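You operate a simulated robot arm through the tools that you are given. There is no shell and no other tool.

You run a simulated two-armed robot. Do the job below in one go: nothing can be reset, and whatever is moved stays where it is left.

## Task
Wind the film back, put that reel on its peg and load the 1921 reel.
Fine: wind back before the gate opens; gate shut at the end; the lamp stays on, the dials as they are. Where these are worked on the way, their far stop is far enough and under half their travel is too little: film gate.

It is judged by the outcome, as a careful person would: the job done as asked, and still so three seconds after it is handed in. It fails if anything else is knocked over, pushed out of place, dropped, spilled or broken.

## Robot
Two 7-joint arms with two-finger parallel grippers on one trunk that stands fixed in place. Base frame: the origin is at the foot of the trunk, x ahead of it, y to its left, z up; the work surface is at about z = 0.8. Readings come in m, degrees, newtons and seconds.
The left shoulder is at [0.095, 0.174, 1.121], the right one opposite. With the tool pointing down near the work surface each hand reaches from about 0.3 to 0.72 m from the base axis, measured 20 degrees to its own side. Payload 3.6 kg a hand.
Tool frame (each hand has its own): the origin (TCP) lies between the finger pads and is the grasp point; the fingertips stand 0.03 m ahead of it; z points along the fingers, y is the line along which they close. The gripper opens to 0.11 m. The fingers are 0.02 m wide and 0.01 m thick; the gripper's body (0.048 by 0.112 m) begins 0.055 m behind the TCP.
Orientation is that of the tool frame in the base frame, as a unit quaternion [w, x, y, z]. With the fingers straight down and closing along the base's y, the tool's x points along the base's -x, its y along +y and its z along -z.

## Interface
- The arms move only by the tool jog_arm. It takes "left_motion", "right_motion" or both (then of equal length, played together; a hand with none holds still); each is a list that holds one entry, the list of rows, each a list of 7 numbers: the shift along the base's x, y, z in m, then the turn, a rotation vector about the base's x, y, z in degrees, then the opening, from 0 (shut) to 1 (fully open). In form: [[[tx, ty, tz, rx, ry, rz, grip], ...]]. A call has 1 to 20 rows; each row shifts and turns the commanded pose from where the row before left it. Rows are played at 5 a second. More than 0.05 m and 8.6 degrees between two rows, or a gripper value outside its range, and nothing of the call is played. Where a pose cannot be reached the arm comes as near as it can. A force on the tool above 70 N (or 10 N above the force at the start of the call, whichever is more), or a blocked arm, ends the call early, and 0.2 s more pass. Each finger travels about 0.153 m/s and halts on what it meets, pressing with about 29 N; the grip force reading is that of the motor and also rises with nothing between the fingers. The clock runs only during rows and for 0.2 s after the last one: add rows that do not move to give the fingers time. The reply holds the time, the measured pose of the TCP, the force on the tool along the base axes, the opening and the grip force, in the units named above and with some noise, with the torque about the TCP (base axes, N m) and any sound that the robot's microphone picked up, and new pictures: "pictures" is both (left out), scene, wrist or none (wrist: the cameras of the hands that moved).
- Cameras (640 x 400 px; columns grow to the right, rows downward): "scene" is now at [0.1955, -0.0238, 1.2974]; the picture's right is [-0.24, -0.97, 0.00], its down [-0.53, 0.13, -0.84] and it looks along [0.81, -0.20, -0.55] (base axes); focal length 256 px, centre (320, 200). "left" rides on the left gripper at [0.072, -0.017, -0.103] in its tool frame; the picture's right is [0.23, 0.97, 0.00], its down [-0.76, 0.18, -0.62] and it looks along [-0.61, 0.14, 0.78] (tool axes); focal length 222 px, centre (320, 200). "right" rides on the right gripper at [0.072, 0.017, -0.103] in its tool frame; the picture's right is [-0.23, 0.97, 0.00], its down [-0.76, -0.18, -0.62] and it looks along [-0.61, -0.14, 0.78] (tool axes); focal length 222 px, centre (320, 200). There is no depth. A picture from a camera that has moved, and an enlarged one, comes with that camera's place and axes in the base frame and with its lens.
- move_column(by): slides the trunk up (or, below 0, down) by that many m; the arms and the scene camera ride with it, the base frame stays. It gives what a move gives, with no picture.
- turn_head(pan, tilt): turns the head with the scene camera to pan (to the left, within 86 degrees either way) and tilt (down, from -29 to 69), counted from straight ahead of the robot. It gives what a move gives, and a new picture of the scene camera.
- enlarge(camera, box): a new picture of the part [left, top, right, bottom] of that camera's present view, enlarged. No time passes.
- finish_job(): hands the job in; it is judged then, once.

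Nothing tells you positions but the pictures and the camera data. Unless the task says otherwise, let go and move clear before handing in.

The tools are called after "Request:" by a JSON object that holds its "api" and its "payload". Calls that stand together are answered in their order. jog_arm: Moves the arms, as the interface text tells. Its arguments: {"type":"object","properties":{"left_motion":{"type":"array","items":{"type":"array","items":{"type":"array","items":{"type":"number"}}}},"right_motion":{"type":"array","items":{"type":"array","items":{"type":"array","items":{"type":"number"}}}},"pictures":{"type":"string","enum":["both","scene","wrist","none"]}},"required":[]} The other tools are called the same way: move_column (by) slides the trunk up or down; turn_head (pan, tilt) turns the head that bears the scene camera; enlarge (camera, box) takes an enlarged picture of a part of a camera's view; finish_job () hands the job in.

At the start:

```text
t: 0.0
left_tool_pos: [0.4943, 0.1645, 1.133]
left_orientation: [0.0, 0.0, 1.0, 0.0]
left_wrist_force: [0.2, 0.1, -0.3]
left_torque: [-0.01, -0.02, 0.01]
left_finger_gap: 0.1099
left_grasp_force: 0.1
right_tool_pos: [0.5068, -0.2982, 1.1517]
right_orientation: [0.001, -0.001, 1.0, -0.001]
right_wrist_force: [0.5, 0.3, 0.5]
right_torque: [-0.02, 0.03, 0.01]
right_finger_gap: 0.1099
right_grasp_force: 0.1
trunk travel left (down, up): [-0.238, 0.525]
head pan, tilt: [-14.1, 33.0]
```

scene: 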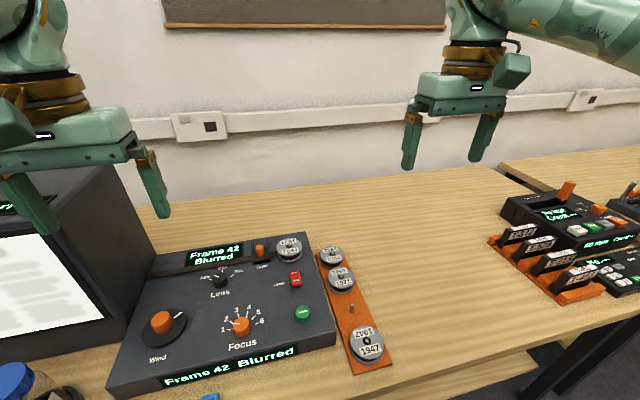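
right: 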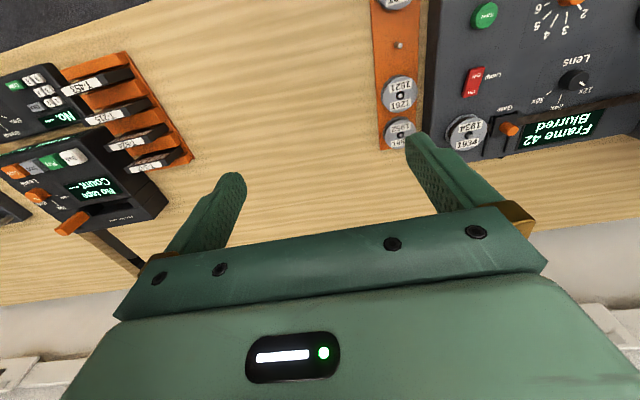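
left: 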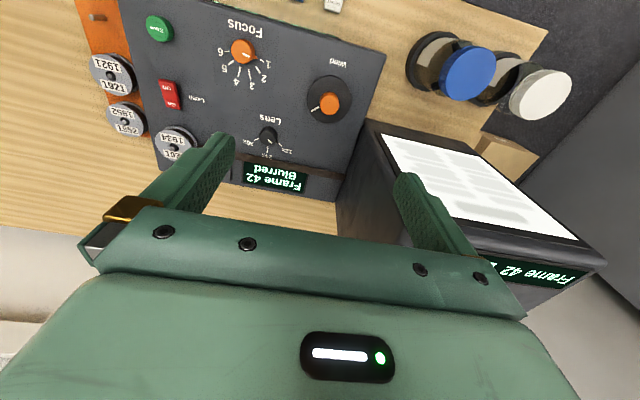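

I see a microfilm reader's control panel (wind knob, focus dial, lens dial, lamp switch, gate lever, a reel on the spindle) with an orange rack of reels on pegs to its right. I'll look closer before moving.

Request:
{"api": "enlarge", "payload": {"camera": "scene", "box": [100, 220, 400, 400]}}

Request:
{"api": "enlarge", "payload": {"camera": "scene", "box": [230, 225, 400, 330]}}

Request:
{"api": "enlarge", "payload": {"camera": "left", "box": [70, 0, 400, 200]}}

Request:
{"api": "enlarge", "payload": {"camera": "right", "box": [360, 0, 640, 170]}}

```text
2.13 times, centred on (250, 310) of scene
camera zoom: at [0.1955, -0.0238, 1.2974], right [-0.24, -0.97, 0.0], down [-0.53, 0.13, -0.84], along [0.81, -0.2, -0.55], focal length 546 px, centre (469, -35)
```

zoom: 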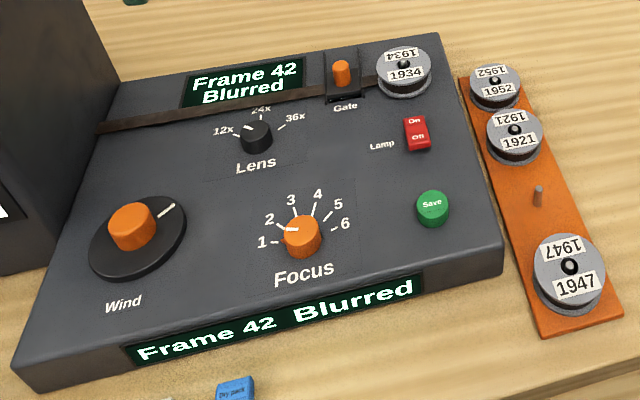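

```text
3.76 times, centred on (315, 278) of scene
camera zoom: at [0.1955, -0.0238, 1.2974], right [-0.24, -0.97, 0.0], down [-0.53, 0.13, -0.84], along [0.81, -0.2, -0.55], focal length 964 px, centre (339, -92)
```

zoom: 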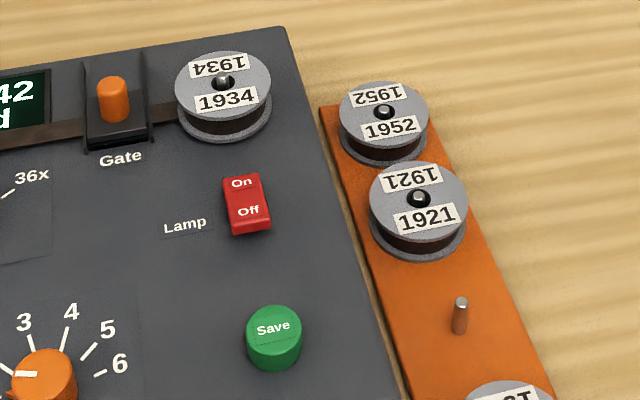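

```text
1.94 times, centred on (235, 100) of left
camera zoom: at [0.4228, 0.1472, 1.2359], right [-0.23, 0.97, 0.0], down [0.76, 0.18, 0.62], along [0.61, 0.14, -0.78], focal length 431 px, centre (485, 394)
```

zoom: 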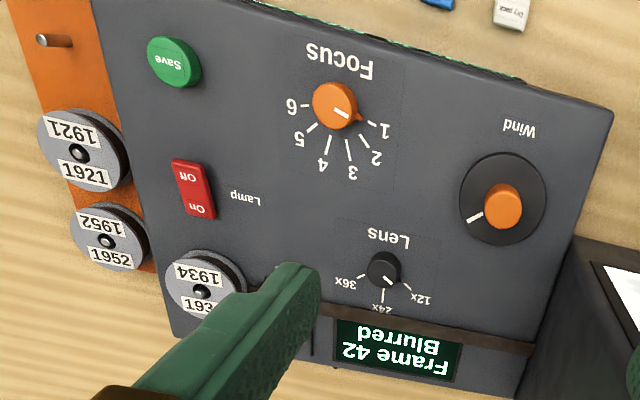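

```text
2.29 times, centred on (500, 85) of right
camera zoom: at [0.4348, -0.2793, 1.2548], right [0.23, 0.97, 0.0], down [0.76, -0.18, 0.62], along [0.61, -0.14, -0.78], focal length 508 px, centre (-91, 463)
```

zoom: 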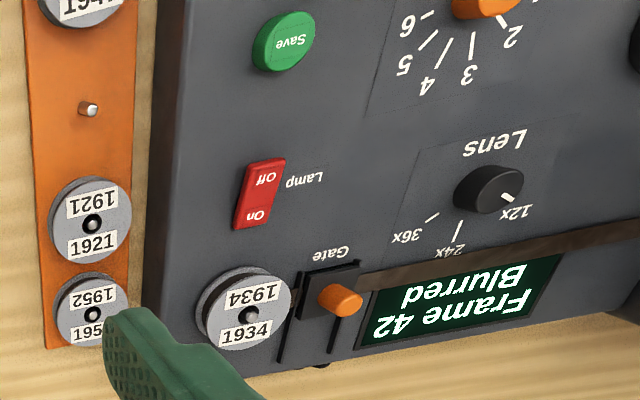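

The panel deck looks level at about z 0.86. I put the wind knob near [0.51, 0.18], the loaded 1934 reel near [0.647, -0.062] and the empty peg near [0.49, -0.166]. The reader's screen box stands close to the wind knob, so I'll turn the head to see how much room there is.

Request:
{"api": "turn_head", "payload": {"pan": 12, "tilt": 40}}

```text
t: 0.9
left_tool_pos: [0.4948, 0.1654, 1.1317]
left_orientation: [0.0, -0.001, 1.0, 0.0]
left_wrist_force: [-0.6, 0.0, -0.6]
left_torque: [0.01, 0.01, 0.01]
left_finger_gap: 0.1097
left_grasp_force: 0.0
right_tool_pos: [0.5074, -0.2979, 1.1521]
right_orientation: [0.0, -0.001, 1.0, -0.001]
right_wrist_force: [0.8, -0.1, -0.3]
right_torque: [0.02, 0.02, 0.03]
right_finger_gap: 0.1102
right_grasp_force: 0.0
trunk travel left (down, up): [-0.238, 0.525]
head pan, tilt: [12.0, 40.0]
camera scene: at [0.1923, 0.0155, 1.2868], right [0.21, -0.98, 0.0], down [-0.63, -0.13, -0.77], along [0.75, 0.16, -0.64], focal length 256 px, centre (320, 200)
```

scene: 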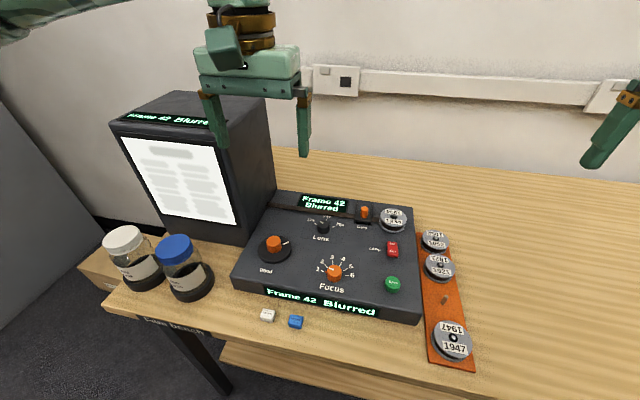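

Request:
{"api": "enlarge", "payload": {"camera": "scene", "box": [225, 180, 425, 305]}}

Request:
{"api": "enlarge", "payload": {"camera": "scene", "box": [340, 190, 480, 280]}}

Request:
{"api": "enlarge", "payload": {"camera": "scene", "box": [80, 80, 300, 310]}}

```text
3.20 times, centred on (325, 242) of scene
camera zoom: at [0.1923, 0.0155, 1.2868], right [0.21, -0.98, 0.0], down [-0.63, -0.13, -0.77], along [0.75, 0.16, -0.64], focal length 820 px, centre (304, 64)
```

zoom: 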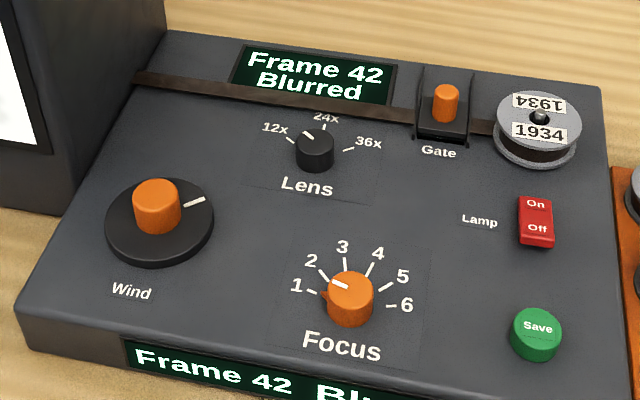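

```text
4.44 times, centred on (410, 235) of scene
camera zoom: at [0.1923, 0.0155, 1.2868], right [0.21, -0.98, 0.0], down [-0.63, -0.13, -0.77], along [0.75, 0.16, -0.64], focal length 1138 px, centre (-80, 44)
```

zoom: 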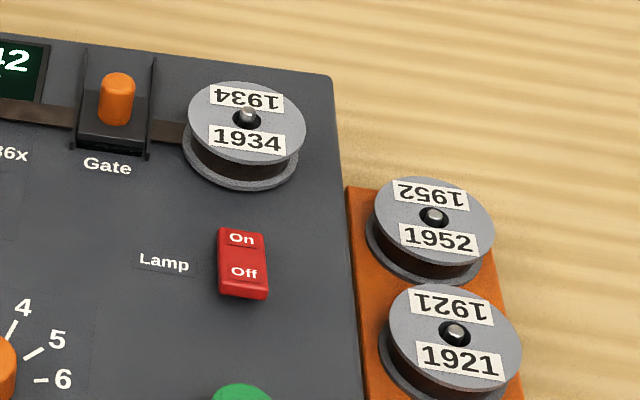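

```text
1.74 times, centred on (190, 195) of scene
camera zoom: at [0.1923, 0.0155, 1.2868], right [0.21, -0.98, 0.0], down [-0.63, -0.13, -0.77], along [0.75, 0.16, -0.64], focal length 445 px, centre (546, 209)
```

zoom: 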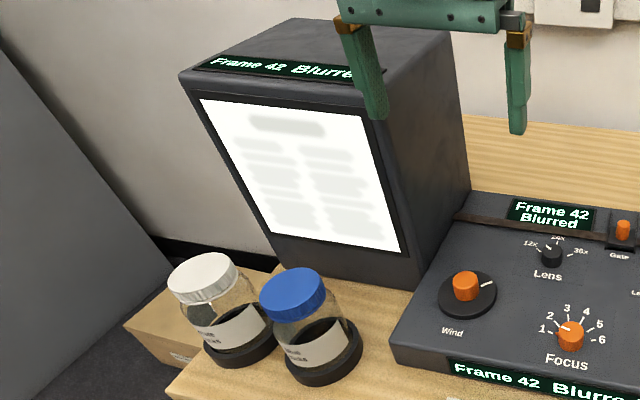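

The gate is a sliding block on rails that open away from me, and there is room around the wind knob. I'll bring the left hand above the knob and check the alignment.

Request:
{"api": "jog_arm", "payload": {"left_motion": [[[0.005, 0.005, -0.03, 0, 0, 0, 0.6], [0.005, 0.005, -0.03, 0, 0, 0, 0.6], [0.005, 0.0036, -0.03, 0, 0, 0, 0.6], [0, 0, -0.03, 0, 0, 0, 0.6], [0, 0, 0, 0, 0, 0, 0.6]]]}}

```text
t: 2.1
left_tool_pos: [0.5104, 0.1797, 1.0099]
left_orientation: [0.0, 0.0, 1.0, 0.001]
left_wrist_force: [0.1, -0.6, -0.2]
left_torque: [0.02, 0.0, -0.03]
left_finger_gap: 0.0657
left_grasp_force: 0.0
right_tool_pos: [0.506, -0.2981, 1.1523]
right_orientation: [0.001, -0.001, 1.0, 0.0]
right_wrist_force: [0.0, -0.2, 0.3]
right_torque: [-0.02, 0.0, 0.01]
right_finger_gap: 0.1101
right_grasp_force: 0.1
trunk travel left (down, up): [-0.238, 0.525]
head pan, tilt: [12.0, 40.0]
camera scene: at [0.192, 0.0155, 1.2869], right [0.21, -0.98, 0.0], down [-0.63, -0.13, -0.77], along [0.75, 0.16, -0.64], focal length 256 px, centre (320, 200)
camera left: at [0.438, 0.1606, 1.1152], right [-0.23, 0.97, 0.0], down [0.76, 0.18, 0.62], along [0.61, 0.14, -0.78], focal length 222 px, centre (320, 200)
```

scene: 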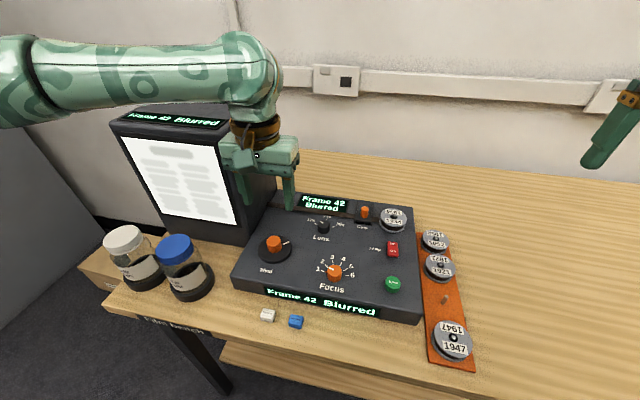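
left: 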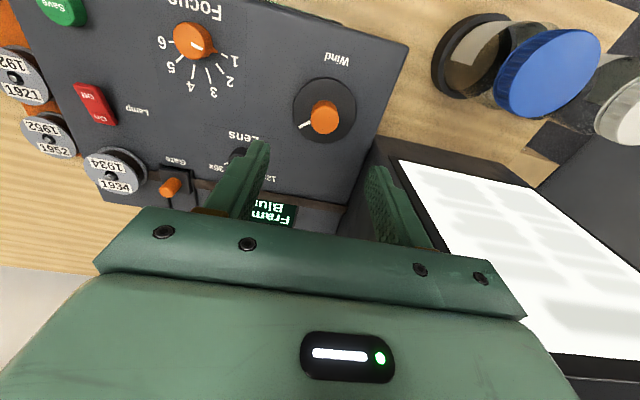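

The knob centre measures about [0.509, 0.181] and the hand lines up with it. I'll lower the fingers around the knob, keeping the tips just above its disc.

Request:
{"api": "jog_arm", "payload": {"left_motion": [[[-0.001, 0.001, -0.03, 0, 0, 0, 0.6], [0, 0, -0.03, 0, 0, 0, 0.6], [0, 0, -0.025, 0, 0, 0, 0.6], [0, 0, -0.012, 0, 0, 0, 0.6], [0, 0, -0.005, 0, 0, 0, 0.6], [0, 0, 0, 0, 0, 0, 0.6]]]}}

```text
t: 3.5
left_tool_pos: [0.5092, 0.1801, 0.9101]
left_orientation: [0.0, 0.0, 1.0, -0.001]
left_wrist_force: [0.7, 0.0, -0.3]
left_torque: [0.0, 0.02, 0.0]
left_finger_gap: 0.066
left_grasp_force: 0.0
right_tool_pos: [0.5076, -0.2986, 1.1516]
right_orientation: [0.0, -0.001, 1.0, -0.001]
right_wrist_force: [0.9, -0.3, -0.2]
right_torque: [0.01, 0.0, 0.02]
right_finger_gap: 0.1101
right_grasp_force: 0.0
trunk travel left (down, up): [-0.238, 0.525]
head pan, tilt: [12.0, 40.0]
camera scene: at [0.1922, 0.0156, 1.2868], right [0.21, -0.98, 0.0], down [-0.63, -0.13, -0.77], along [0.75, 0.16, -0.64], focal length 256 px, centre (320, 200)
camera left: at [0.437, 0.1616, 1.0138], right [-0.23, 0.97, 0.0], down [0.76, 0.18, 0.62], along [0.61, 0.14, -0.78], focal length 222 px, centre (320, 200)
```

scene: 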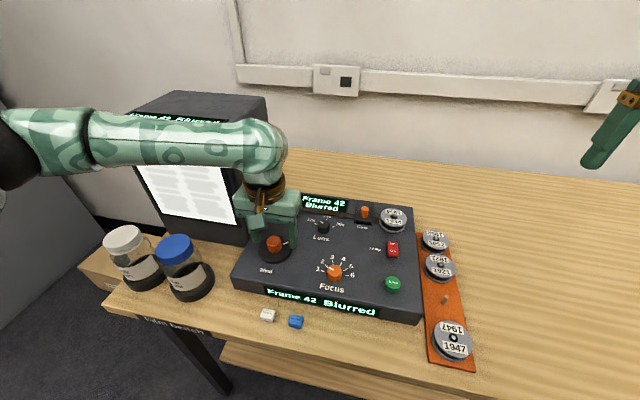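
left: 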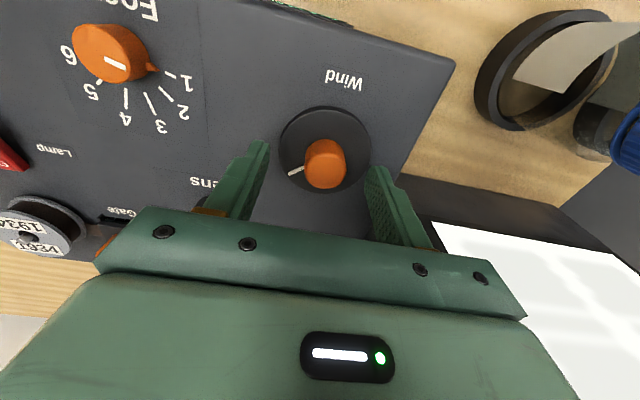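

The knob sits between the fingers. I'll drop a few millimetres more, close on it, and turn a little anticlockwise to see which way the frame counter goes.

Request:
{"api": "jog_arm", "payload": {"left_motion": [[[-0.001, 0.0005, -0.005, 0, 0, 0, 0.6], [0, 0, 0, 0, 0, 0, 0.0], [0, 0, 0, 0, 0, 0, 0.0], [0, 0, 0, 0, 0, 0, 0.0]]], "pictures": "wrist"}}

Request:
{"api": "jog_arm", "payload": {"left_motion": [[[0, 0, 0, 0, 0, 8, 0.0], [0, 0, 0, 0, 0, 8, 0.0], [0, 0, 0, 0, 0, 8, 0.0], [0, 0, 0, 0, 0, 0, 0.0]]]}}

```text
t: 4.5
left_tool_pos: [0.5078, 0.185, 0.9048]
left_orientation: [0.0, -0.001, 1.0, 0.001]
left_wrist_force: [1.3, 33.2, 10.2]
left_torque: [1.11, 0.03, 0.24]
left_finger_gap: 0.0288
left_grasp_force: 45.1
right_tool_pos: [0.5054, -0.2935, 1.1525]
right_orientation: [0.001, -0.001, 1.0, -0.002]
right_wrist_force: [0.9, 0.0, 0.2]
right_torque: [0.0, -0.01, 0.06]
right_finger_gap: 0.1096
right_grasp_force: 0.0
trunk travel left (down, up): [-0.238, 0.525]
head pan, tilt: [12.0, 40.0]
camera left: at [0.4363, 0.1664, 1.0085], right [-0.23, 0.97, 0.0], down [0.76, 0.18, 0.63], along [0.61, 0.14, -0.78], focal length 222 px, centre (320, 200)
```

left: 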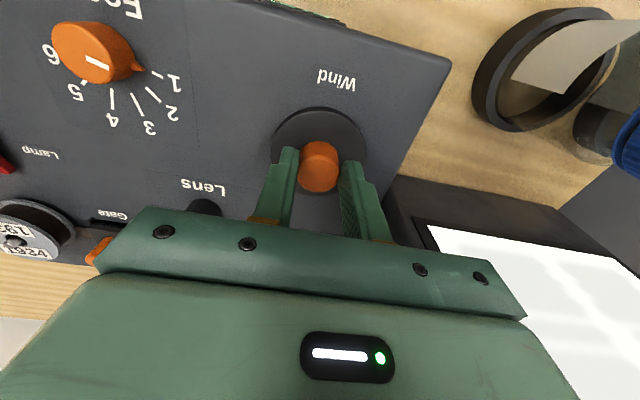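

```text
t: 5.5
left_tool_pos: [0.5099, 0.183, 0.9047]
left_orientation: [0.001, -0.209, 0.978, -0.001]
left_wrist_force: [11.1, 23.2, 7.2]
left_torque: [1.05, -0.79, 0.07]
left_finger_gap: 0.0284
left_grasp_force: 45.3
right_tool_pos: [0.508, -0.2965, 1.1518]
right_orientation: [0.0, -0.001, 1.0, -0.002]
right_wrist_force: [-0.7, -0.2, -0.6]
right_torque: [0.0, 0.02, 0.02]
right_finger_gap: 0.1098
right_grasp_force: 0.0
trunk travel left (down, up): [-0.238, 0.525]
head pan, tilt: [12.0, 40.0]
camera scene: at [0.1931, 0.018, 1.2866], right [0.21, -0.98, 0.0], down [-0.63, -0.14, -0.77], along [0.75, 0.16, -0.64], focal length 256 px, centre (320, 200)
camera left: at [0.4501, 0.1363, 1.0086], right [-0.61, 0.8, 0.0], down [0.62, 0.47, 0.62], along [0.5, 0.38, -0.78], focal length 222 px, centre (320, 200)
```

scene: 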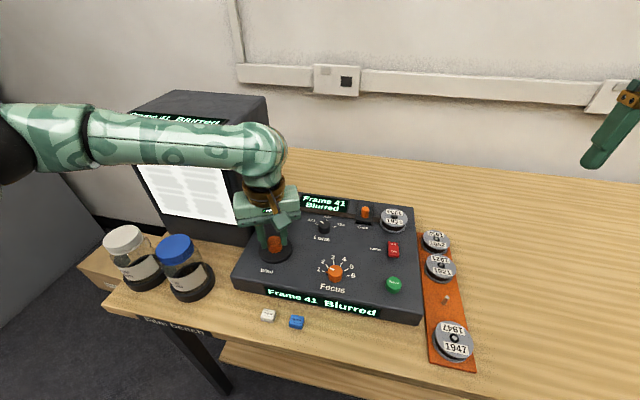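
left: 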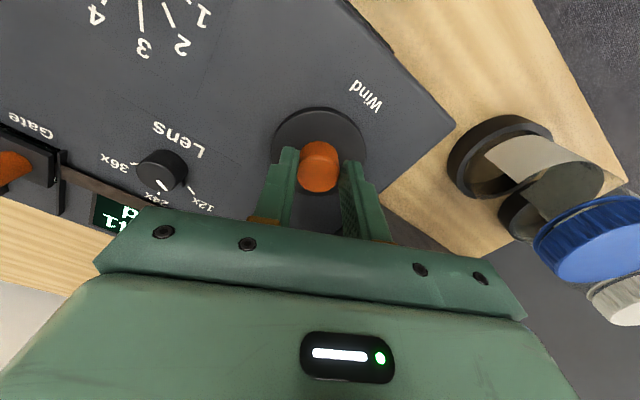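

Turning anticlockwise took the counter from 42 to 41, so that is the rewind direction. The side force shows the knob centre is a few mm further +x/+y than I had it, so I'll shift to ease that and keep turning.

Request:
{"api": "jog_arm", "payload": {"left_motion": [[[0.001, 0.002, 0, 0, 0, 0, 0.0], [0.001, 0.002, 0, 0, 0, 0, 0.0], [0, 0, 0, 0, 0, 8, 0.0], [0, 0, 0, 0, 0, 8, 0.0], [0, 0, 0, 0, 0, 8, 0.0], [0, 0, 0, 0, 0, 8, 0.0], [0, 0, 0, 0, 0, 8, 0.0], [0, 0, 0, 0, 0, 0, 0.0]]]}}

```text
t: 7.3
left_tool_pos: [0.5125, 0.1811, 0.9046]
left_orientation: [0.0, -0.532, 0.847, 0.0]
left_wrist_force: [21.2, -36.1, -5.4]
left_torque: [-0.77, -0.67, -0.18]
left_finger_gap: 0.0287
left_grasp_force: 45.3
right_tool_pos: [0.5097, -0.3015, 1.1487]
right_orientation: [-0.001, -0.001, 1.0, 0.002]
right_wrist_force: [-0.8, 0.2, 0.1]
right_torque: [0.0, 0.01, -0.01]
right_finger_gap: 0.1101
right_grasp_force: 0.2
trunk travel left (down, up): [-0.238, 0.525]
head pan, tilt: [12.0, 40.0]
camera scene: at [0.1956, 0.0107, 1.2863], right [0.21, -0.98, 0.0], down [-0.63, -0.13, -0.76], along [0.75, 0.16, -0.64], focal length 256 px, centre (320, 200)
camera left: at [0.4965, 0.1067, 1.0088], right [-0.98, 0.22, 0.0], down [0.17, 0.76, 0.62], along [0.14, 0.61, -0.78], focal length 222 px, centre (320, 200)
```

scene: 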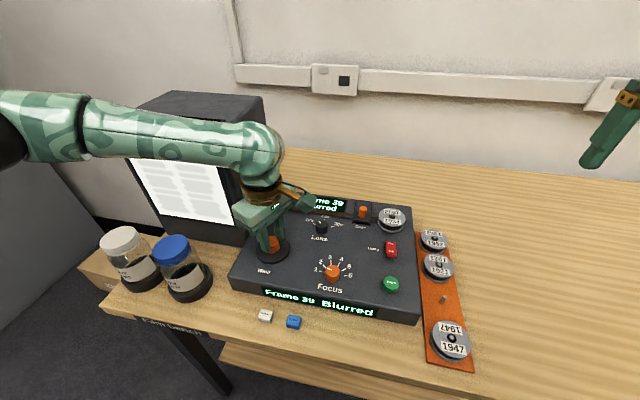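
left: 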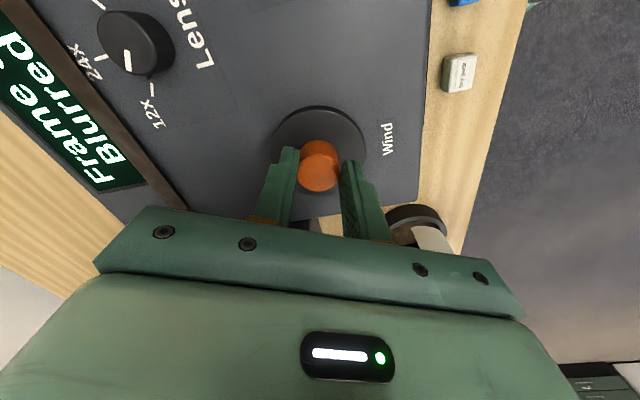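

The counter reads about 39 after 64°, so roughly 20° per frame. The readings put the true knob centre near [0.5145, 0.185]. I'll release, recentre there and swing the wrist back for a longer stroke.

Request:
{"api": "jog_arm", "payload": {"left_motion": [[[0, 0, 0, 0, 0, 0, 0.6], [0, 0, 0, 0, 0, 0, 0.6], [0.0045, 0.0005, 0, 0, 0, 0, 0.6], [0, 0, 0, 0, 0, -8, 0.6], [0, 0, 0, 0, 0, -8, 0.6], [0, 0, 0, 0, 0, -8, 0.6], [0, 0, 0, 0, 0, -8, 0.6], [0, 0, 0, 0, 0, -8, 0.6], [0, 0, 0, 0, 0, -8, 0.6], [0, 0, 0, 0, 0, -8, 0.6], [0, 0, 0, 0, 0, -8, 0.6], [0, 0, 0, 0, 0, -8, 0.6], [0, 0, 0, 0, 0, -8, 0.6], [0, 0, 0, 0, 0, -8, 0.6], [0, 0, 0, 0, 0, -8, 0.6], [0, 0, 0, 0, 0, 0, 0.6]]]}}

```text
t: 10.7
left_tool_pos: [0.5137, 0.184, 0.9054]
left_orientation: [0.001, 0.276, 0.961, -0.001]
left_wrist_force: [-0.5, 0.6, 0.6]
left_torque: [0.01, 0.01, -0.02]
left_finger_gap: 0.0662
left_grasp_force: 0.1
right_tool_pos: [0.5067, -0.2976, 1.1515]
right_orientation: [0.0, 0.0, 1.0, -0.001]
right_wrist_force: [-0.5, -0.1, -0.6]
right_torque: [-0.02, -0.01, 0.01]
right_finger_gap: 0.1101
right_grasp_force: 0.1
trunk travel left (down, up): [-0.238, 0.525]
head pan, tilt: [12.0, 40.0]
camera scene: at [0.1923, 0.0156, 1.2868], right [0.21, -0.98, 0.0], down [-0.63, -0.13, -0.77], along [0.75, 0.16, -0.64], focal length 256 px, centre (320, 200)
camera left: at [0.4442, 0.2081, 1.0088], right [0.32, 0.95, 0.0], down [0.74, -0.25, 0.62], along [0.59, -0.2, -0.78], focal length 222 px, centre (320, 200)
```

scene: 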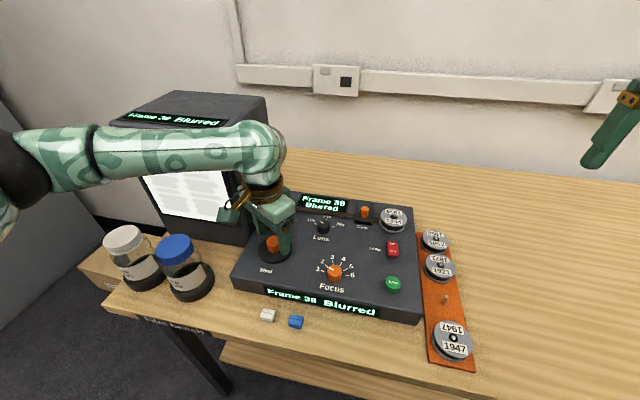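
left: 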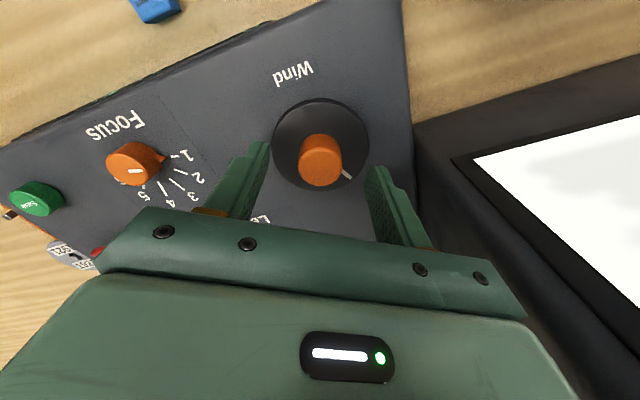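

Request:
{"api": "jog_arm", "payload": {"left_motion": [[[0, 0, 0, 0, 0, -8, 0.6], [0, 0, 0, 0, 0, -8, 0.6], [0, 0, 0, 0, 0, -8, 0.6], [0, 0, 0, 0, 0, -8, 0.6], [0, 0, 0, 0, 0, -8, 0.6], [0, 0, 0, 0, 0, 0, 0.6], [0, 0, 0, 0, 0, 0, 0.0], [0, 0, 0, 0, 0, 0, 0.0], [0, 0, 0, 0, 0, 0, 0.0]]]}}

Request:
{"api": "enlarge", "payload": {"camera": "scene", "box": [225, 180, 425, 320]}}

```text
t: 12.7
left_tool_pos: [0.5154, 0.1859, 0.9043]
left_orientation: [0.0, 0.587, 0.809, 0.0]
left_wrist_force: [4.9, 2.0, 1.7]
left_torque: [0.19, -0.21, -0.01]
left_finger_gap: 0.0286
left_grasp_force: 44.9
right_tool_pos: [0.5067, -0.2979, 1.1506]
right_orientation: [0.0, -0.001, 1.0, -0.001]
right_wrist_force: [0.0, 1.2, 0.1]
right_torque: [-0.02, -0.01, 0.01]
right_finger_gap: 0.1101
right_grasp_force: 0.1
trunk travel left (down, up): [-0.238, 0.525]
head pan, tilt: [12.0, 40.0]
camera scene: at [0.1927, 0.0157, 1.2867], right [0.21, -0.98, 0.0], down [-0.63, -0.13, -0.77], along [0.75, 0.16, -0.64], focal length 256 px, centre (320, 200)
camera left: at [0.4763, 0.2479, 1.0086], right [0.85, 0.52, 0.0], down [0.41, -0.67, 0.62], along [0.32, -0.53, -0.78], focal length 222 px, centre (320, 200)
```

scene: 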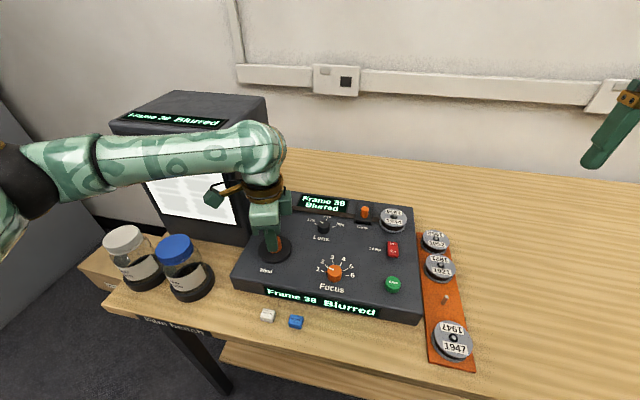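
left: 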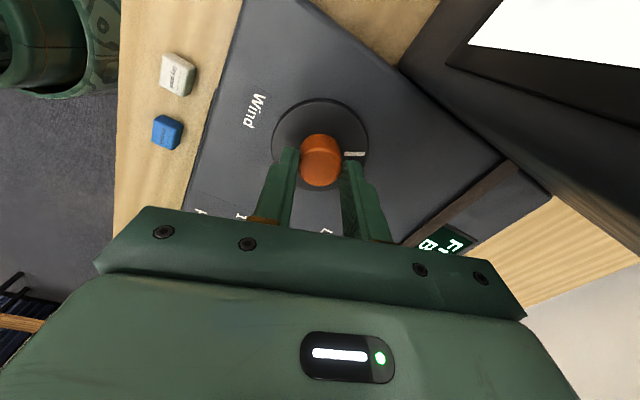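

```text
2.86 times, centred on (325, 250) of scene
camera zoom: at [0.1927, 0.0157, 1.2867], right [0.21, -0.98, 0.0], down [-0.63, -0.13, -0.77], along [0.75, 0.16, -0.64], focal length 732 px, centre (306, 57)
```

zoom: 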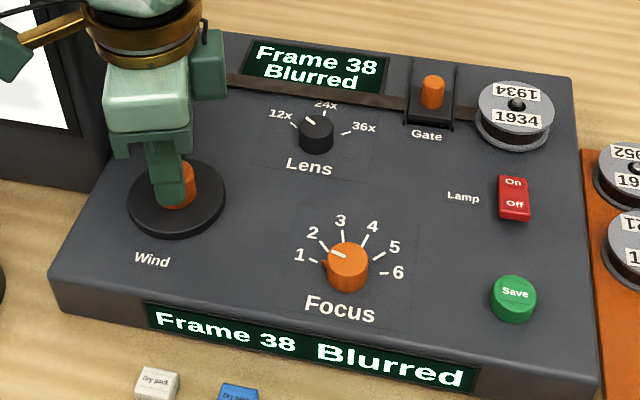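

The counter reads 38 and the grip is now well centred, with almost no side force. I'll make a long anticlockwise stroke.

Request:
{"api": "jog_arm", "payload": {"left_motion": [[[0.0005, 0.0005, 0, 0, 0, 8, 0.0], [0, 0, 0, 0, 0, 8, 0.0], [0, 0, 0, 0, 0, 8, 0.0], [0, 0, 0, 0, 0, 8, 0.0], [0, 0, 0, 0, 0, 8, 0.0], [0, 0, 0, 0, 0, 8, 0.0], [0, 0, 0, 0, 0, 8, 0.0], [0, 0, 0, 0, 0, 8, 0.0], [0, 0, 0, 0, 0, 8, 0.0], [0, 0, 0, 0, 0, 8, 0.0], [0, 0, 0, 0, 0, 8, 0.0], [0, 0, 0, 0, 0, 8, 0.0], [0, 0, 0, 0, 0, 8, 0.0], [0, 0, 0, 0, 0, 8, 0.0], [0, 0, 0, 0, 0, 8, 0.0], [0, 0, 0, 0, 0, 8, 0.0], [0, 0, 0, 0, 0, 8, 0.0], [0, 0, 0, 0, 0, 0, 0.0]]]}}

Request:
{"api": "enlarge", "payload": {"camera": "scene", "box": [225, 180, 425, 320]}}

```text
t: 16.5
left_tool_pos: [0.516, 0.1866, 0.906]
left_orientation: [-0.001, -0.531, 0.847, 0.001]
left_wrist_force: [1.8, -1.9, 3.9]
left_torque: [0.07, -0.06, -0.33]
left_finger_gap: 0.0287
left_grasp_force: 44.9
right_tool_pos: [0.5062, -0.2991, 1.1514]
right_orientation: [0.0, 0.0, 1.0, -0.001]
right_wrist_force: [-0.1, 0.0, -0.3]
right_torque: [0.02, 0.04, 0.0]
right_finger_gap: 0.1102
right_grasp_force: 0.1
trunk travel left (down, up): [-0.238, 0.525]
head pan, tilt: [12.0, 40.0]
camera scene: at [0.1922, 0.0153, 1.2868], right [0.21, -0.98, 0.0], down [-0.63, -0.13, -0.77], along [0.75, 0.16, -0.64], focal length 256 px, centre (320, 200)
camera left: at [0.4989, 0.1115, 1.009], right [-0.98, 0.22, 0.0], down [0.17, 0.76, 0.62], along [0.14, 0.61, -0.78], focal length 222 px, centre (320, 200)
```

scene: 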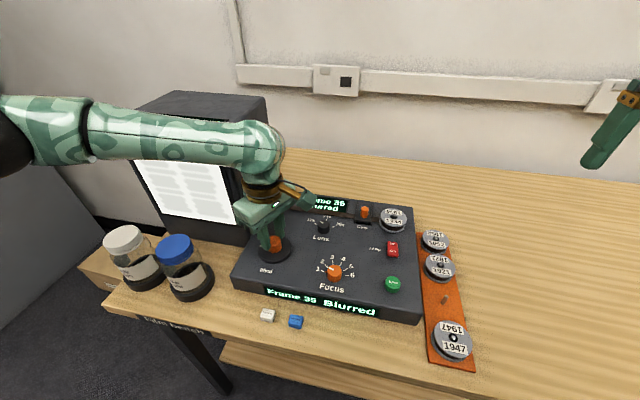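
left: 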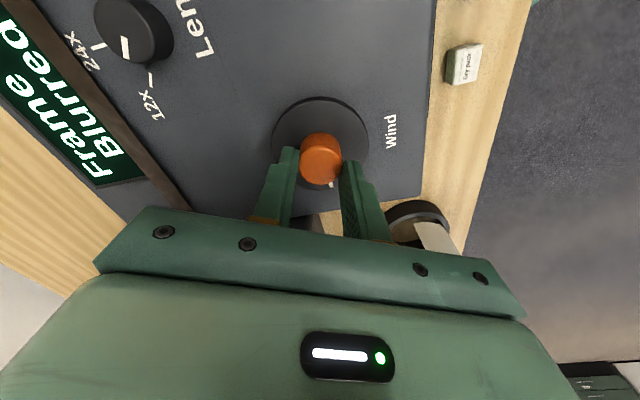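

```text
2.86 times, centred on (325, 250) of scene
camera zoom: at [0.1922, 0.0153, 1.2868], right [0.21, -0.98, 0.0], down [-0.63, -0.13, -0.77], along [0.75, 0.16, -0.64], focal length 732 px, centre (306, 57)
```

zoom: 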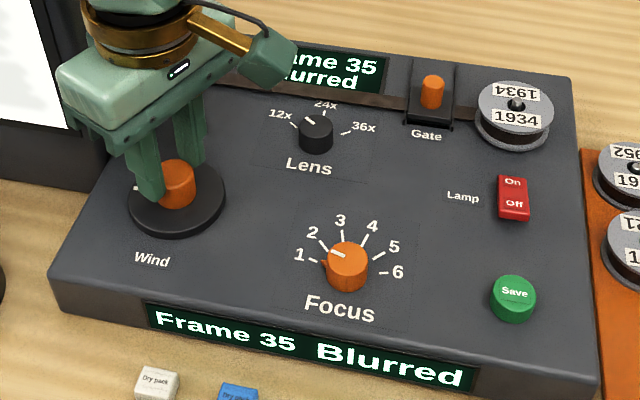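

The counter moved only 38→35 and the mark on the disc shows my fingers slipped on the small knob. The disc turns with the knob and is much wider, so I'll swing back open and grip the disc rim instead.

Request:
{"api": "jog_arm", "payload": {"left_motion": [[[0, 0, 0, 0, 0, 0, 0.88], [0, 0, 0, 0, 0, 0, 0.88], [0, 0, 0, 0, 0, -8, 0.88], [0, 0, 0, 0, 0, -8, 0.88], [0, 0, 0, 0, 0, -8, 0.88], [0, 0, 0, 0, 0, -8, 0.88], [0, 0, 0, 0, 0, -8, 0.88], [0, 0, 0, 0, 0, -8, 0.88], [0, 0, 0, 0, 0, -8, 0.88], [0, 0, 0, 0, 0, -8, 0.88], [0, 0, 0, 0, 0, -8, 0.88], [0, 0, 0, 0, 0, -8, 0.88], [0, 0, 0, 0, 0, -8, 0.88], [0, 0, 0, 0, 0, -8, 0.88], [0, 0, 0, 0, 0, -8, 0.88], [0, 0, 0, 0, 0, -8, 0.88], [0, 0, 0, 0, 0, -8, 0.88], [0, 0, 0, 0, 0, -8, 0.88], [0, 0, 0, 0, 0, -8, 0.88], [0, 0, 0, 0, 0, 0, 0.88]]], "pictures": "none"}}

Request:
{"api": "jog_arm", "payload": {"left_motion": [[[0, 0, -0.004, 0, 0, 0, 0.88], [0, 0, -0.004, 0, 0, 0, 0.88], [0, 0, -0.002, 0, 0, 0, 0.88], [0, 0, 0, 0, 0, 0, 0.88]]]}}

```text
t: 20.7
left_tool_pos: [0.5149, 0.1859, 0.9046]
left_orientation: [0.0, 0.587, 0.809, 0.0]
left_wrist_force: [-0.1, -1.0, 0.1]
left_torque: [-0.01, -0.01, 0.02]
left_finger_gap: 0.0969
left_grasp_force: 0.2
right_tool_pos: [0.5067, -0.2977, 1.152]
right_orientation: [0.001, -0.001, 1.0, -0.001]
right_wrist_force: [-0.2, 0.4, -0.8]
right_torque: [-0.02, 0.02, 0.04]
right_finger_gap: 0.1101
right_grasp_force: 0.0
trunk travel left (down, up): [-0.238, 0.525]
head pan, tilt: [12.0, 40.0]
```

```text
t: 21.7
left_tool_pos: [0.514, 0.1858, 0.8948]
left_orientation: [0.0, 0.587, 0.81, 0.0]
left_wrist_force: [-0.3, 0.0, 0.4]
left_torque: [0.01, -0.02, 0.02]
left_finger_gap: 0.0969
left_grasp_force: 0.0
right_tool_pos: [0.5066, -0.2974, 1.151]
right_orientation: [0.001, -0.001, 1.0, -0.001]
right_wrist_force: [0.6, 0.4, -0.1]
right_torque: [0.01, -0.03, 0.0]
right_finger_gap: 0.11
right_grasp_force: 0.0
trunk travel left (down, up): [-0.238, 0.525]
head pan, tilt: [12.0, 40.0]
camera scene: at [0.1923, 0.0156, 1.2868], right [0.21, -0.98, 0.0], down [-0.63, -0.13, -0.77], along [0.75, 0.16, -0.64], focal length 256 px, centre (320, 200)
camera left: at [0.4767, 0.2481, 0.9987], right [0.86, 0.52, 0.0], down [0.41, -0.67, 0.62], along [0.32, -0.53, -0.78], focal length 222 px, centre (320, 200)
```

scene: 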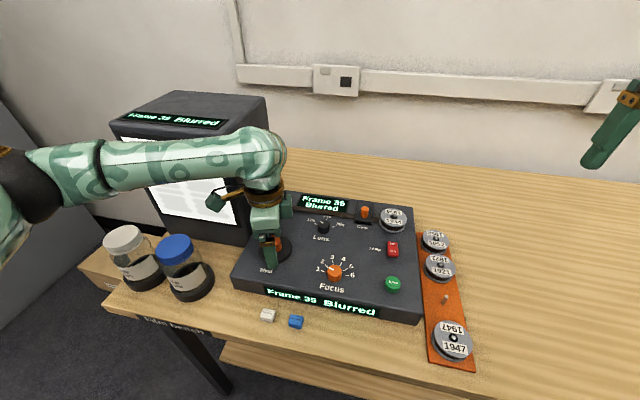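
left: 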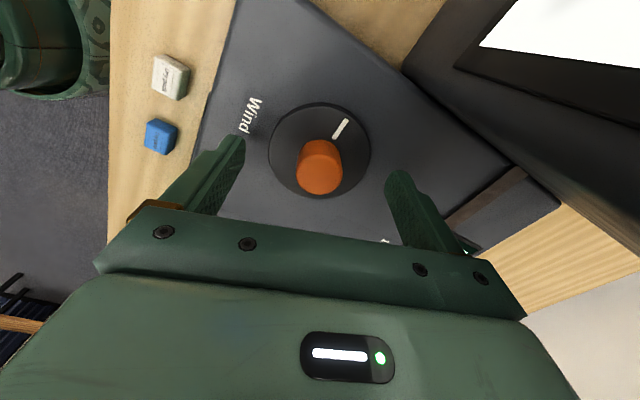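

The fingers now straddle the disc. I'll go down in small steps and watch for contact with the panel.

Request:
{"api": "jog_arm", "payload": {"left_motion": [[[0, 0, -0.002, 0, 0, 0, 0.88], [0, 0, -0.002, 0, 0, 0, 0.88], [0, 0, 0, 0, 0, 0, 0.88]]], "pictures": "wrist"}}

```text
t: 22.5
left_tool_pos: [0.5141, 0.1855, 0.8913]
left_orientation: [0.0, 0.587, 0.81, 0.0]
left_wrist_force: [-0.8, 0.5, -0.5]
left_torque: [0.01, 0.01, 0.0]
left_finger_gap: 0.0968
left_grasp_force: 0.0
right_tool_pos: [0.5065, -0.2981, 1.1515]
right_orientation: [0.001, -0.002, 1.0, -0.001]
right_wrist_force: [0.2, -0.7, 0.6]
right_torque: [-0.02, -0.01, -0.03]
right_finger_gap: 0.11
right_grasp_force: 0.1
trunk travel left (down, up): [-0.238, 0.525]
head pan, tilt: [12.0, 40.0]
camera left: at [0.4768, 0.2481, 0.995], right [0.86, 0.52, 0.0], down [0.41, -0.67, 0.62], along [0.32, -0.53, -0.78], focal length 222 px, centre (320, 200)
```

left: 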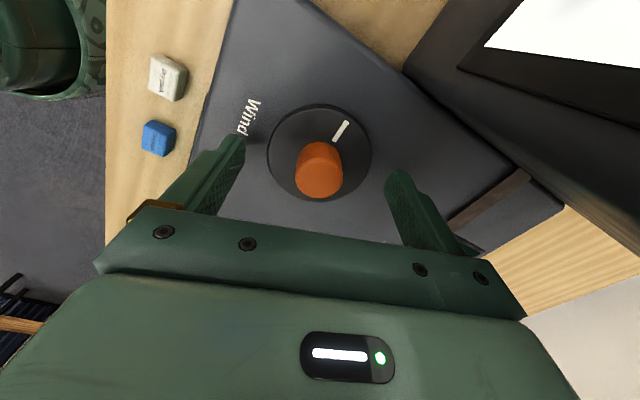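

Request:
{"api": "jog_arm", "payload": {"left_motion": [[[0, 0, 0, 0, 0, 0, 0.0], [0, 0, 0, 0, 0, 0, 0.0], [0, 0, 0, 0, 0, 0, 0.0]]], "pictures": "wrist"}}

```text
t: 23.3
left_tool_pos: [0.5153, 0.1862, 0.8906]
left_orientation: [-0.001, 0.587, 0.81, -0.002]
left_wrist_force: [-2.8, -1.1, 0.0]
left_torque: [-0.21, 0.02, -0.07]
left_finger_gap: 0.0291
left_grasp_force: 45.4
right_tool_pos: [0.5068, -0.2985, 1.1517]
right_orientation: [0.001, -0.001, 1.0, -0.001]
right_wrist_force: [-0.9, -0.6, -0.5]
right_torque: [0.0, 0.02, 0.01]
right_finger_gap: 0.11
right_grasp_force: 0.0
trunk travel left (down, up): [-0.238, 0.525]
head pan, tilt: [12.0, 40.0]
camera left: at [0.4765, 0.248, 0.9949], right [0.86, 0.52, 0.0], down [0.41, -0.67, 0.62], along [0.32, -0.53, -0.78], focal length 222 px, centre (320, 200)
```

left: 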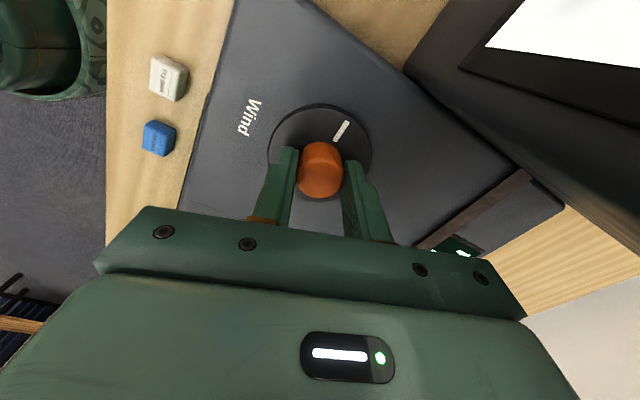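

Request:
{"api": "jog_arm", "payload": {"left_motion": [[[0, 0, 0, 0, 0, 0, 0.88], [0, 0, 0, 0, 0, 0, 0.88], [0, 0, -0.002, 0, 0, 0, 0.88], [0, 0, -0.002, 0, 0, 0, 0.88], [0, 0, -0.002, 0, 0, 0, 0.88], [0, 0, 0, 0, 0, 0, 0.88]]], "pictures": "wrist"}}

Request:
{"api": "jog_arm", "payload": {"left_motion": [[[0, 0, -0.0015, 0, 0, 0, 0.88], [0, 0, -0.0015, 0, 0, 0, 0.88], [0, 0, 0, 0, 0, 0, 0.88]]], "pictures": "wrist"}}

```text
t: 24.7
left_tool_pos: [0.5145, 0.1855, 0.8855]
left_orientation: [-0.001, 0.587, 0.81, -0.001]
left_wrist_force: [1.0, -0.2, 0.1]
left_torque: [0.01, 0.0, 0.01]
left_finger_gap: 0.0967
left_grasp_force: 0.0
right_tool_pos: [0.5057, -0.2983, 1.1512]
right_orientation: [0.001, -0.001, 1.0, -0.002]
right_wrist_force: [-0.4, 1.2, 0.5]
right_torque: [-0.02, 0.02, 0.01]
right_finger_gap: 0.1099
right_grasp_force: 0.1
trunk travel left (down, up): [-0.238, 0.525]
head pan, tilt: [12.0, 40.0]
camera left: at [0.4766, 0.248, 0.9888], right [0.86, 0.52, 0.0], down [0.41, -0.67, 0.62], along [0.32, -0.53, -0.78], focal length 222 px, centre (320, 200)
```

left: 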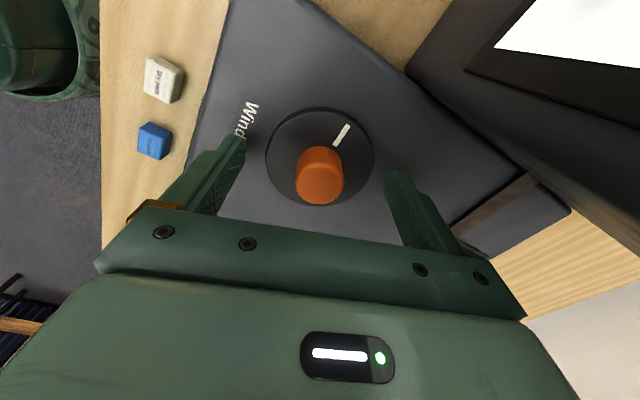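

```text
t: 25.5
left_tool_pos: [0.5152, 0.1867, 0.8822]
left_orientation: [-0.001, 0.588, 0.809, 0.0]
left_wrist_force: [0.5, -0.3, -0.3]
left_torque: [-0.01, 0.03, 0.01]
left_finger_gap: 0.0971
left_grasp_force: 0.0
right_tool_pos: [0.5062, -0.2978, 1.1505]
right_orientation: [0.001, 0.0, 1.0, -0.001]
right_wrist_force: [0.0, 0.3, -0.7]
right_torque: [0.01, 0.02, 0.0]
right_finger_gap: 0.11
right_grasp_force: 0.1
trunk travel left (down, up): [-0.238, 0.525]
head pan, tilt: [12.0, 40.0]
camera left: at [0.4765, 0.2482, 0.9857], right [0.86, 0.52, 0.0], down [0.41, -0.67, 0.62], along [0.32, -0.53, -0.78], focal length 222 px, centre (320, 200)
```

left: 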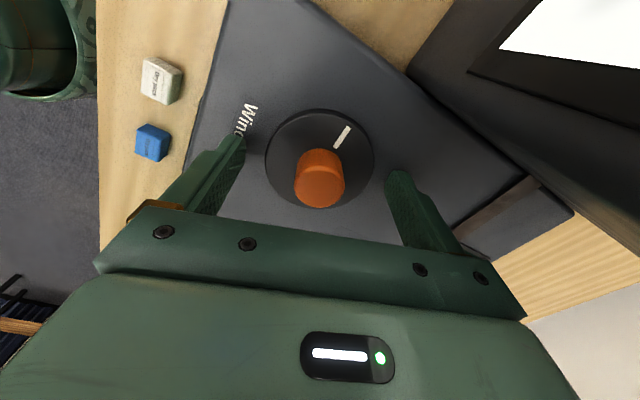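

Request:
{"api": "jog_arm", "payload": {"left_motion": [[[0, 0, -0.002, 0, 0, 0, 0.88], [0, 0, -0.002, 0, 0, 0, 0.88], [0, 0, 0, 0, 0, 0, 0.88]]], "pictures": "none"}}

Request:
{"api": "jog_arm", "payload": {"left_motion": [[[0, 0, 0, 0, 0, 0, 0.0], [0, 0, 0, 0, 0, 0, 0.0], [0, 0, 0, 0, 0, 0, 0.0]]], "pictures": "wrist"}}

```text
t: 26.3
left_tool_pos: [0.5142, 0.1869, 0.8802]
left_orientation: [0.001, 0.588, 0.809, -0.001]
left_wrist_force: [1.1, 4.2, 19.1]
left_torque: [-0.1, 0.98, -0.3]
left_finger_gap: 0.0958
left_grasp_force: 0.1
right_tool_pos: [0.5057, -0.2972, 1.153]
right_orientation: [0.001, 0.0, 1.0, -0.001]
right_wrist_force: [1.0, 0.1, 0.5]
right_torque: [-0.01, 0.0, -0.02]
right_finger_gap: 0.1099
right_grasp_force: 0.2
trunk travel left (down, up): [-0.238, 0.525]
head pan, tilt: [12.0, 40.0]
```

```text
t: 27.1
left_tool_pos: [0.5133, 0.1863, 0.8812]
left_orientation: [0.002, 0.587, 0.81, 0.001]
left_wrist_force: [5.3, 6.9, 30.0]
left_torque: [0.36, 0.22, -0.02]
left_finger_gap: 0.0713
left_grasp_force: 45.3
right_tool_pos: [0.5044, -0.2968, 1.1535]
right_orientation: [0.002, -0.001, 1.0, -0.001]
right_wrist_force: [0.5, 0.2, -0.1]
right_torque: [-0.02, -0.03, 0.02]
right_finger_gap: 0.1097
right_grasp_force: 0.1
trunk travel left (down, up): [-0.238, 0.525]
head pan, tilt: [12.0, 40.0]
camera left: at [0.4755, 0.2484, 0.9839], right [0.85, 0.52, 0.0], down [0.4, -0.67, 0.62], along [0.33, -0.53, -0.78], focal length 222 px, centre (320, 200)
```

left: 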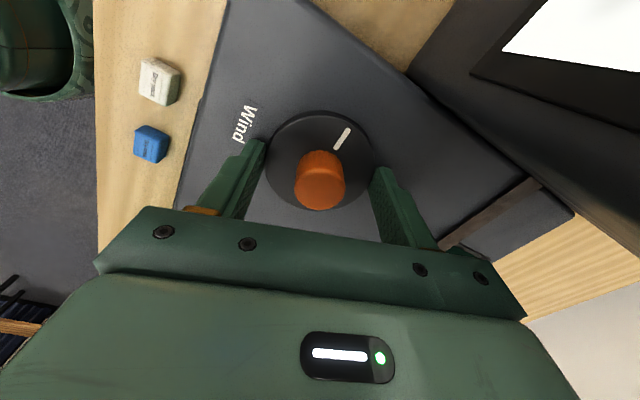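

I'm on the disc rim now (gap 71 mm) with light contact on the panel. I'll lift 2 mm to ease that and turn a short way to check it grips.

Request:
{"api": "jog_arm", "payload": {"left_motion": [[[0, 0, 0.002, 0, 0, 0, 0.0], [0, 0, 0, 0, 0, 6, 0.0], [0, 0, 0, 0, 0, 6, 0.0], [0, 0, 0, 0, 0, 6, 0.0], [0, 0, 0, 0, 0, 6, 0.0], [0, 0, 0, 0, 0, 6, 0.0], [0, 0, 0, 0, 0, 0, 0.0]]]}}

```text
t: 28.7
left_tool_pos: [0.5141, 0.1858, 0.8792]
left_orientation: [0.0, 0.357, 0.934, 0.0]
left_wrist_force: [6.0, 0.2, 10.0]
left_torque: [0.25, -0.79, -0.93]
left_finger_gap: 0.0709
left_grasp_force: 44.7
right_tool_pos: [0.5065, -0.2981, 1.1514]
right_orientation: [0.0, -0.001, 1.0, 0.0]
right_wrist_force: [0.2, 0.6, -0.2]
right_torque: [0.0, 0.0, 0.05]
right_finger_gap: 0.1102
right_grasp_force: 0.0
trunk travel left (down, up): [-0.238, 0.525]
head pan, tilt: [12.0, 40.0]
camera scene: at [0.1921, 0.0153, 1.2868], right [0.21, -0.98, 0.0], down [-0.63, -0.13, -0.77], along [0.75, 0.16, -0.64], focal length 256 px, centre (320, 200)
camera left: at [0.4498, 0.2196, 0.9839], right [0.48, 0.88, 0.0], down [0.69, -0.38, 0.62], along [0.55, -0.3, -0.78], focal length 222 px, centre (320, 200)
```

scene: 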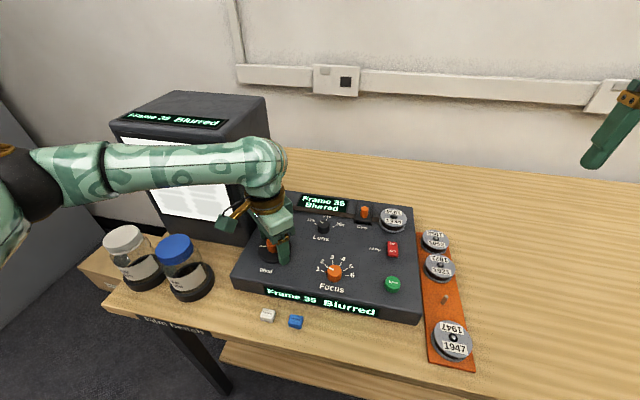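
left: 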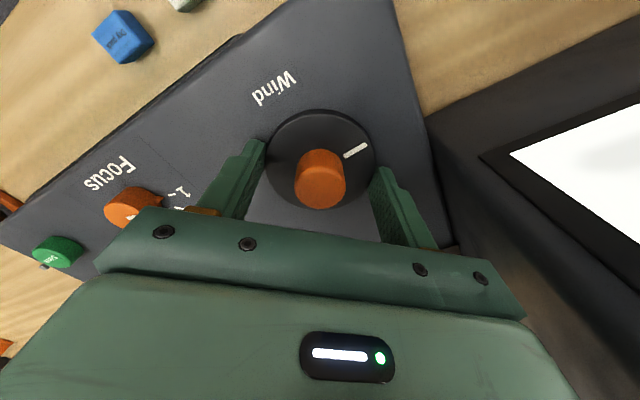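

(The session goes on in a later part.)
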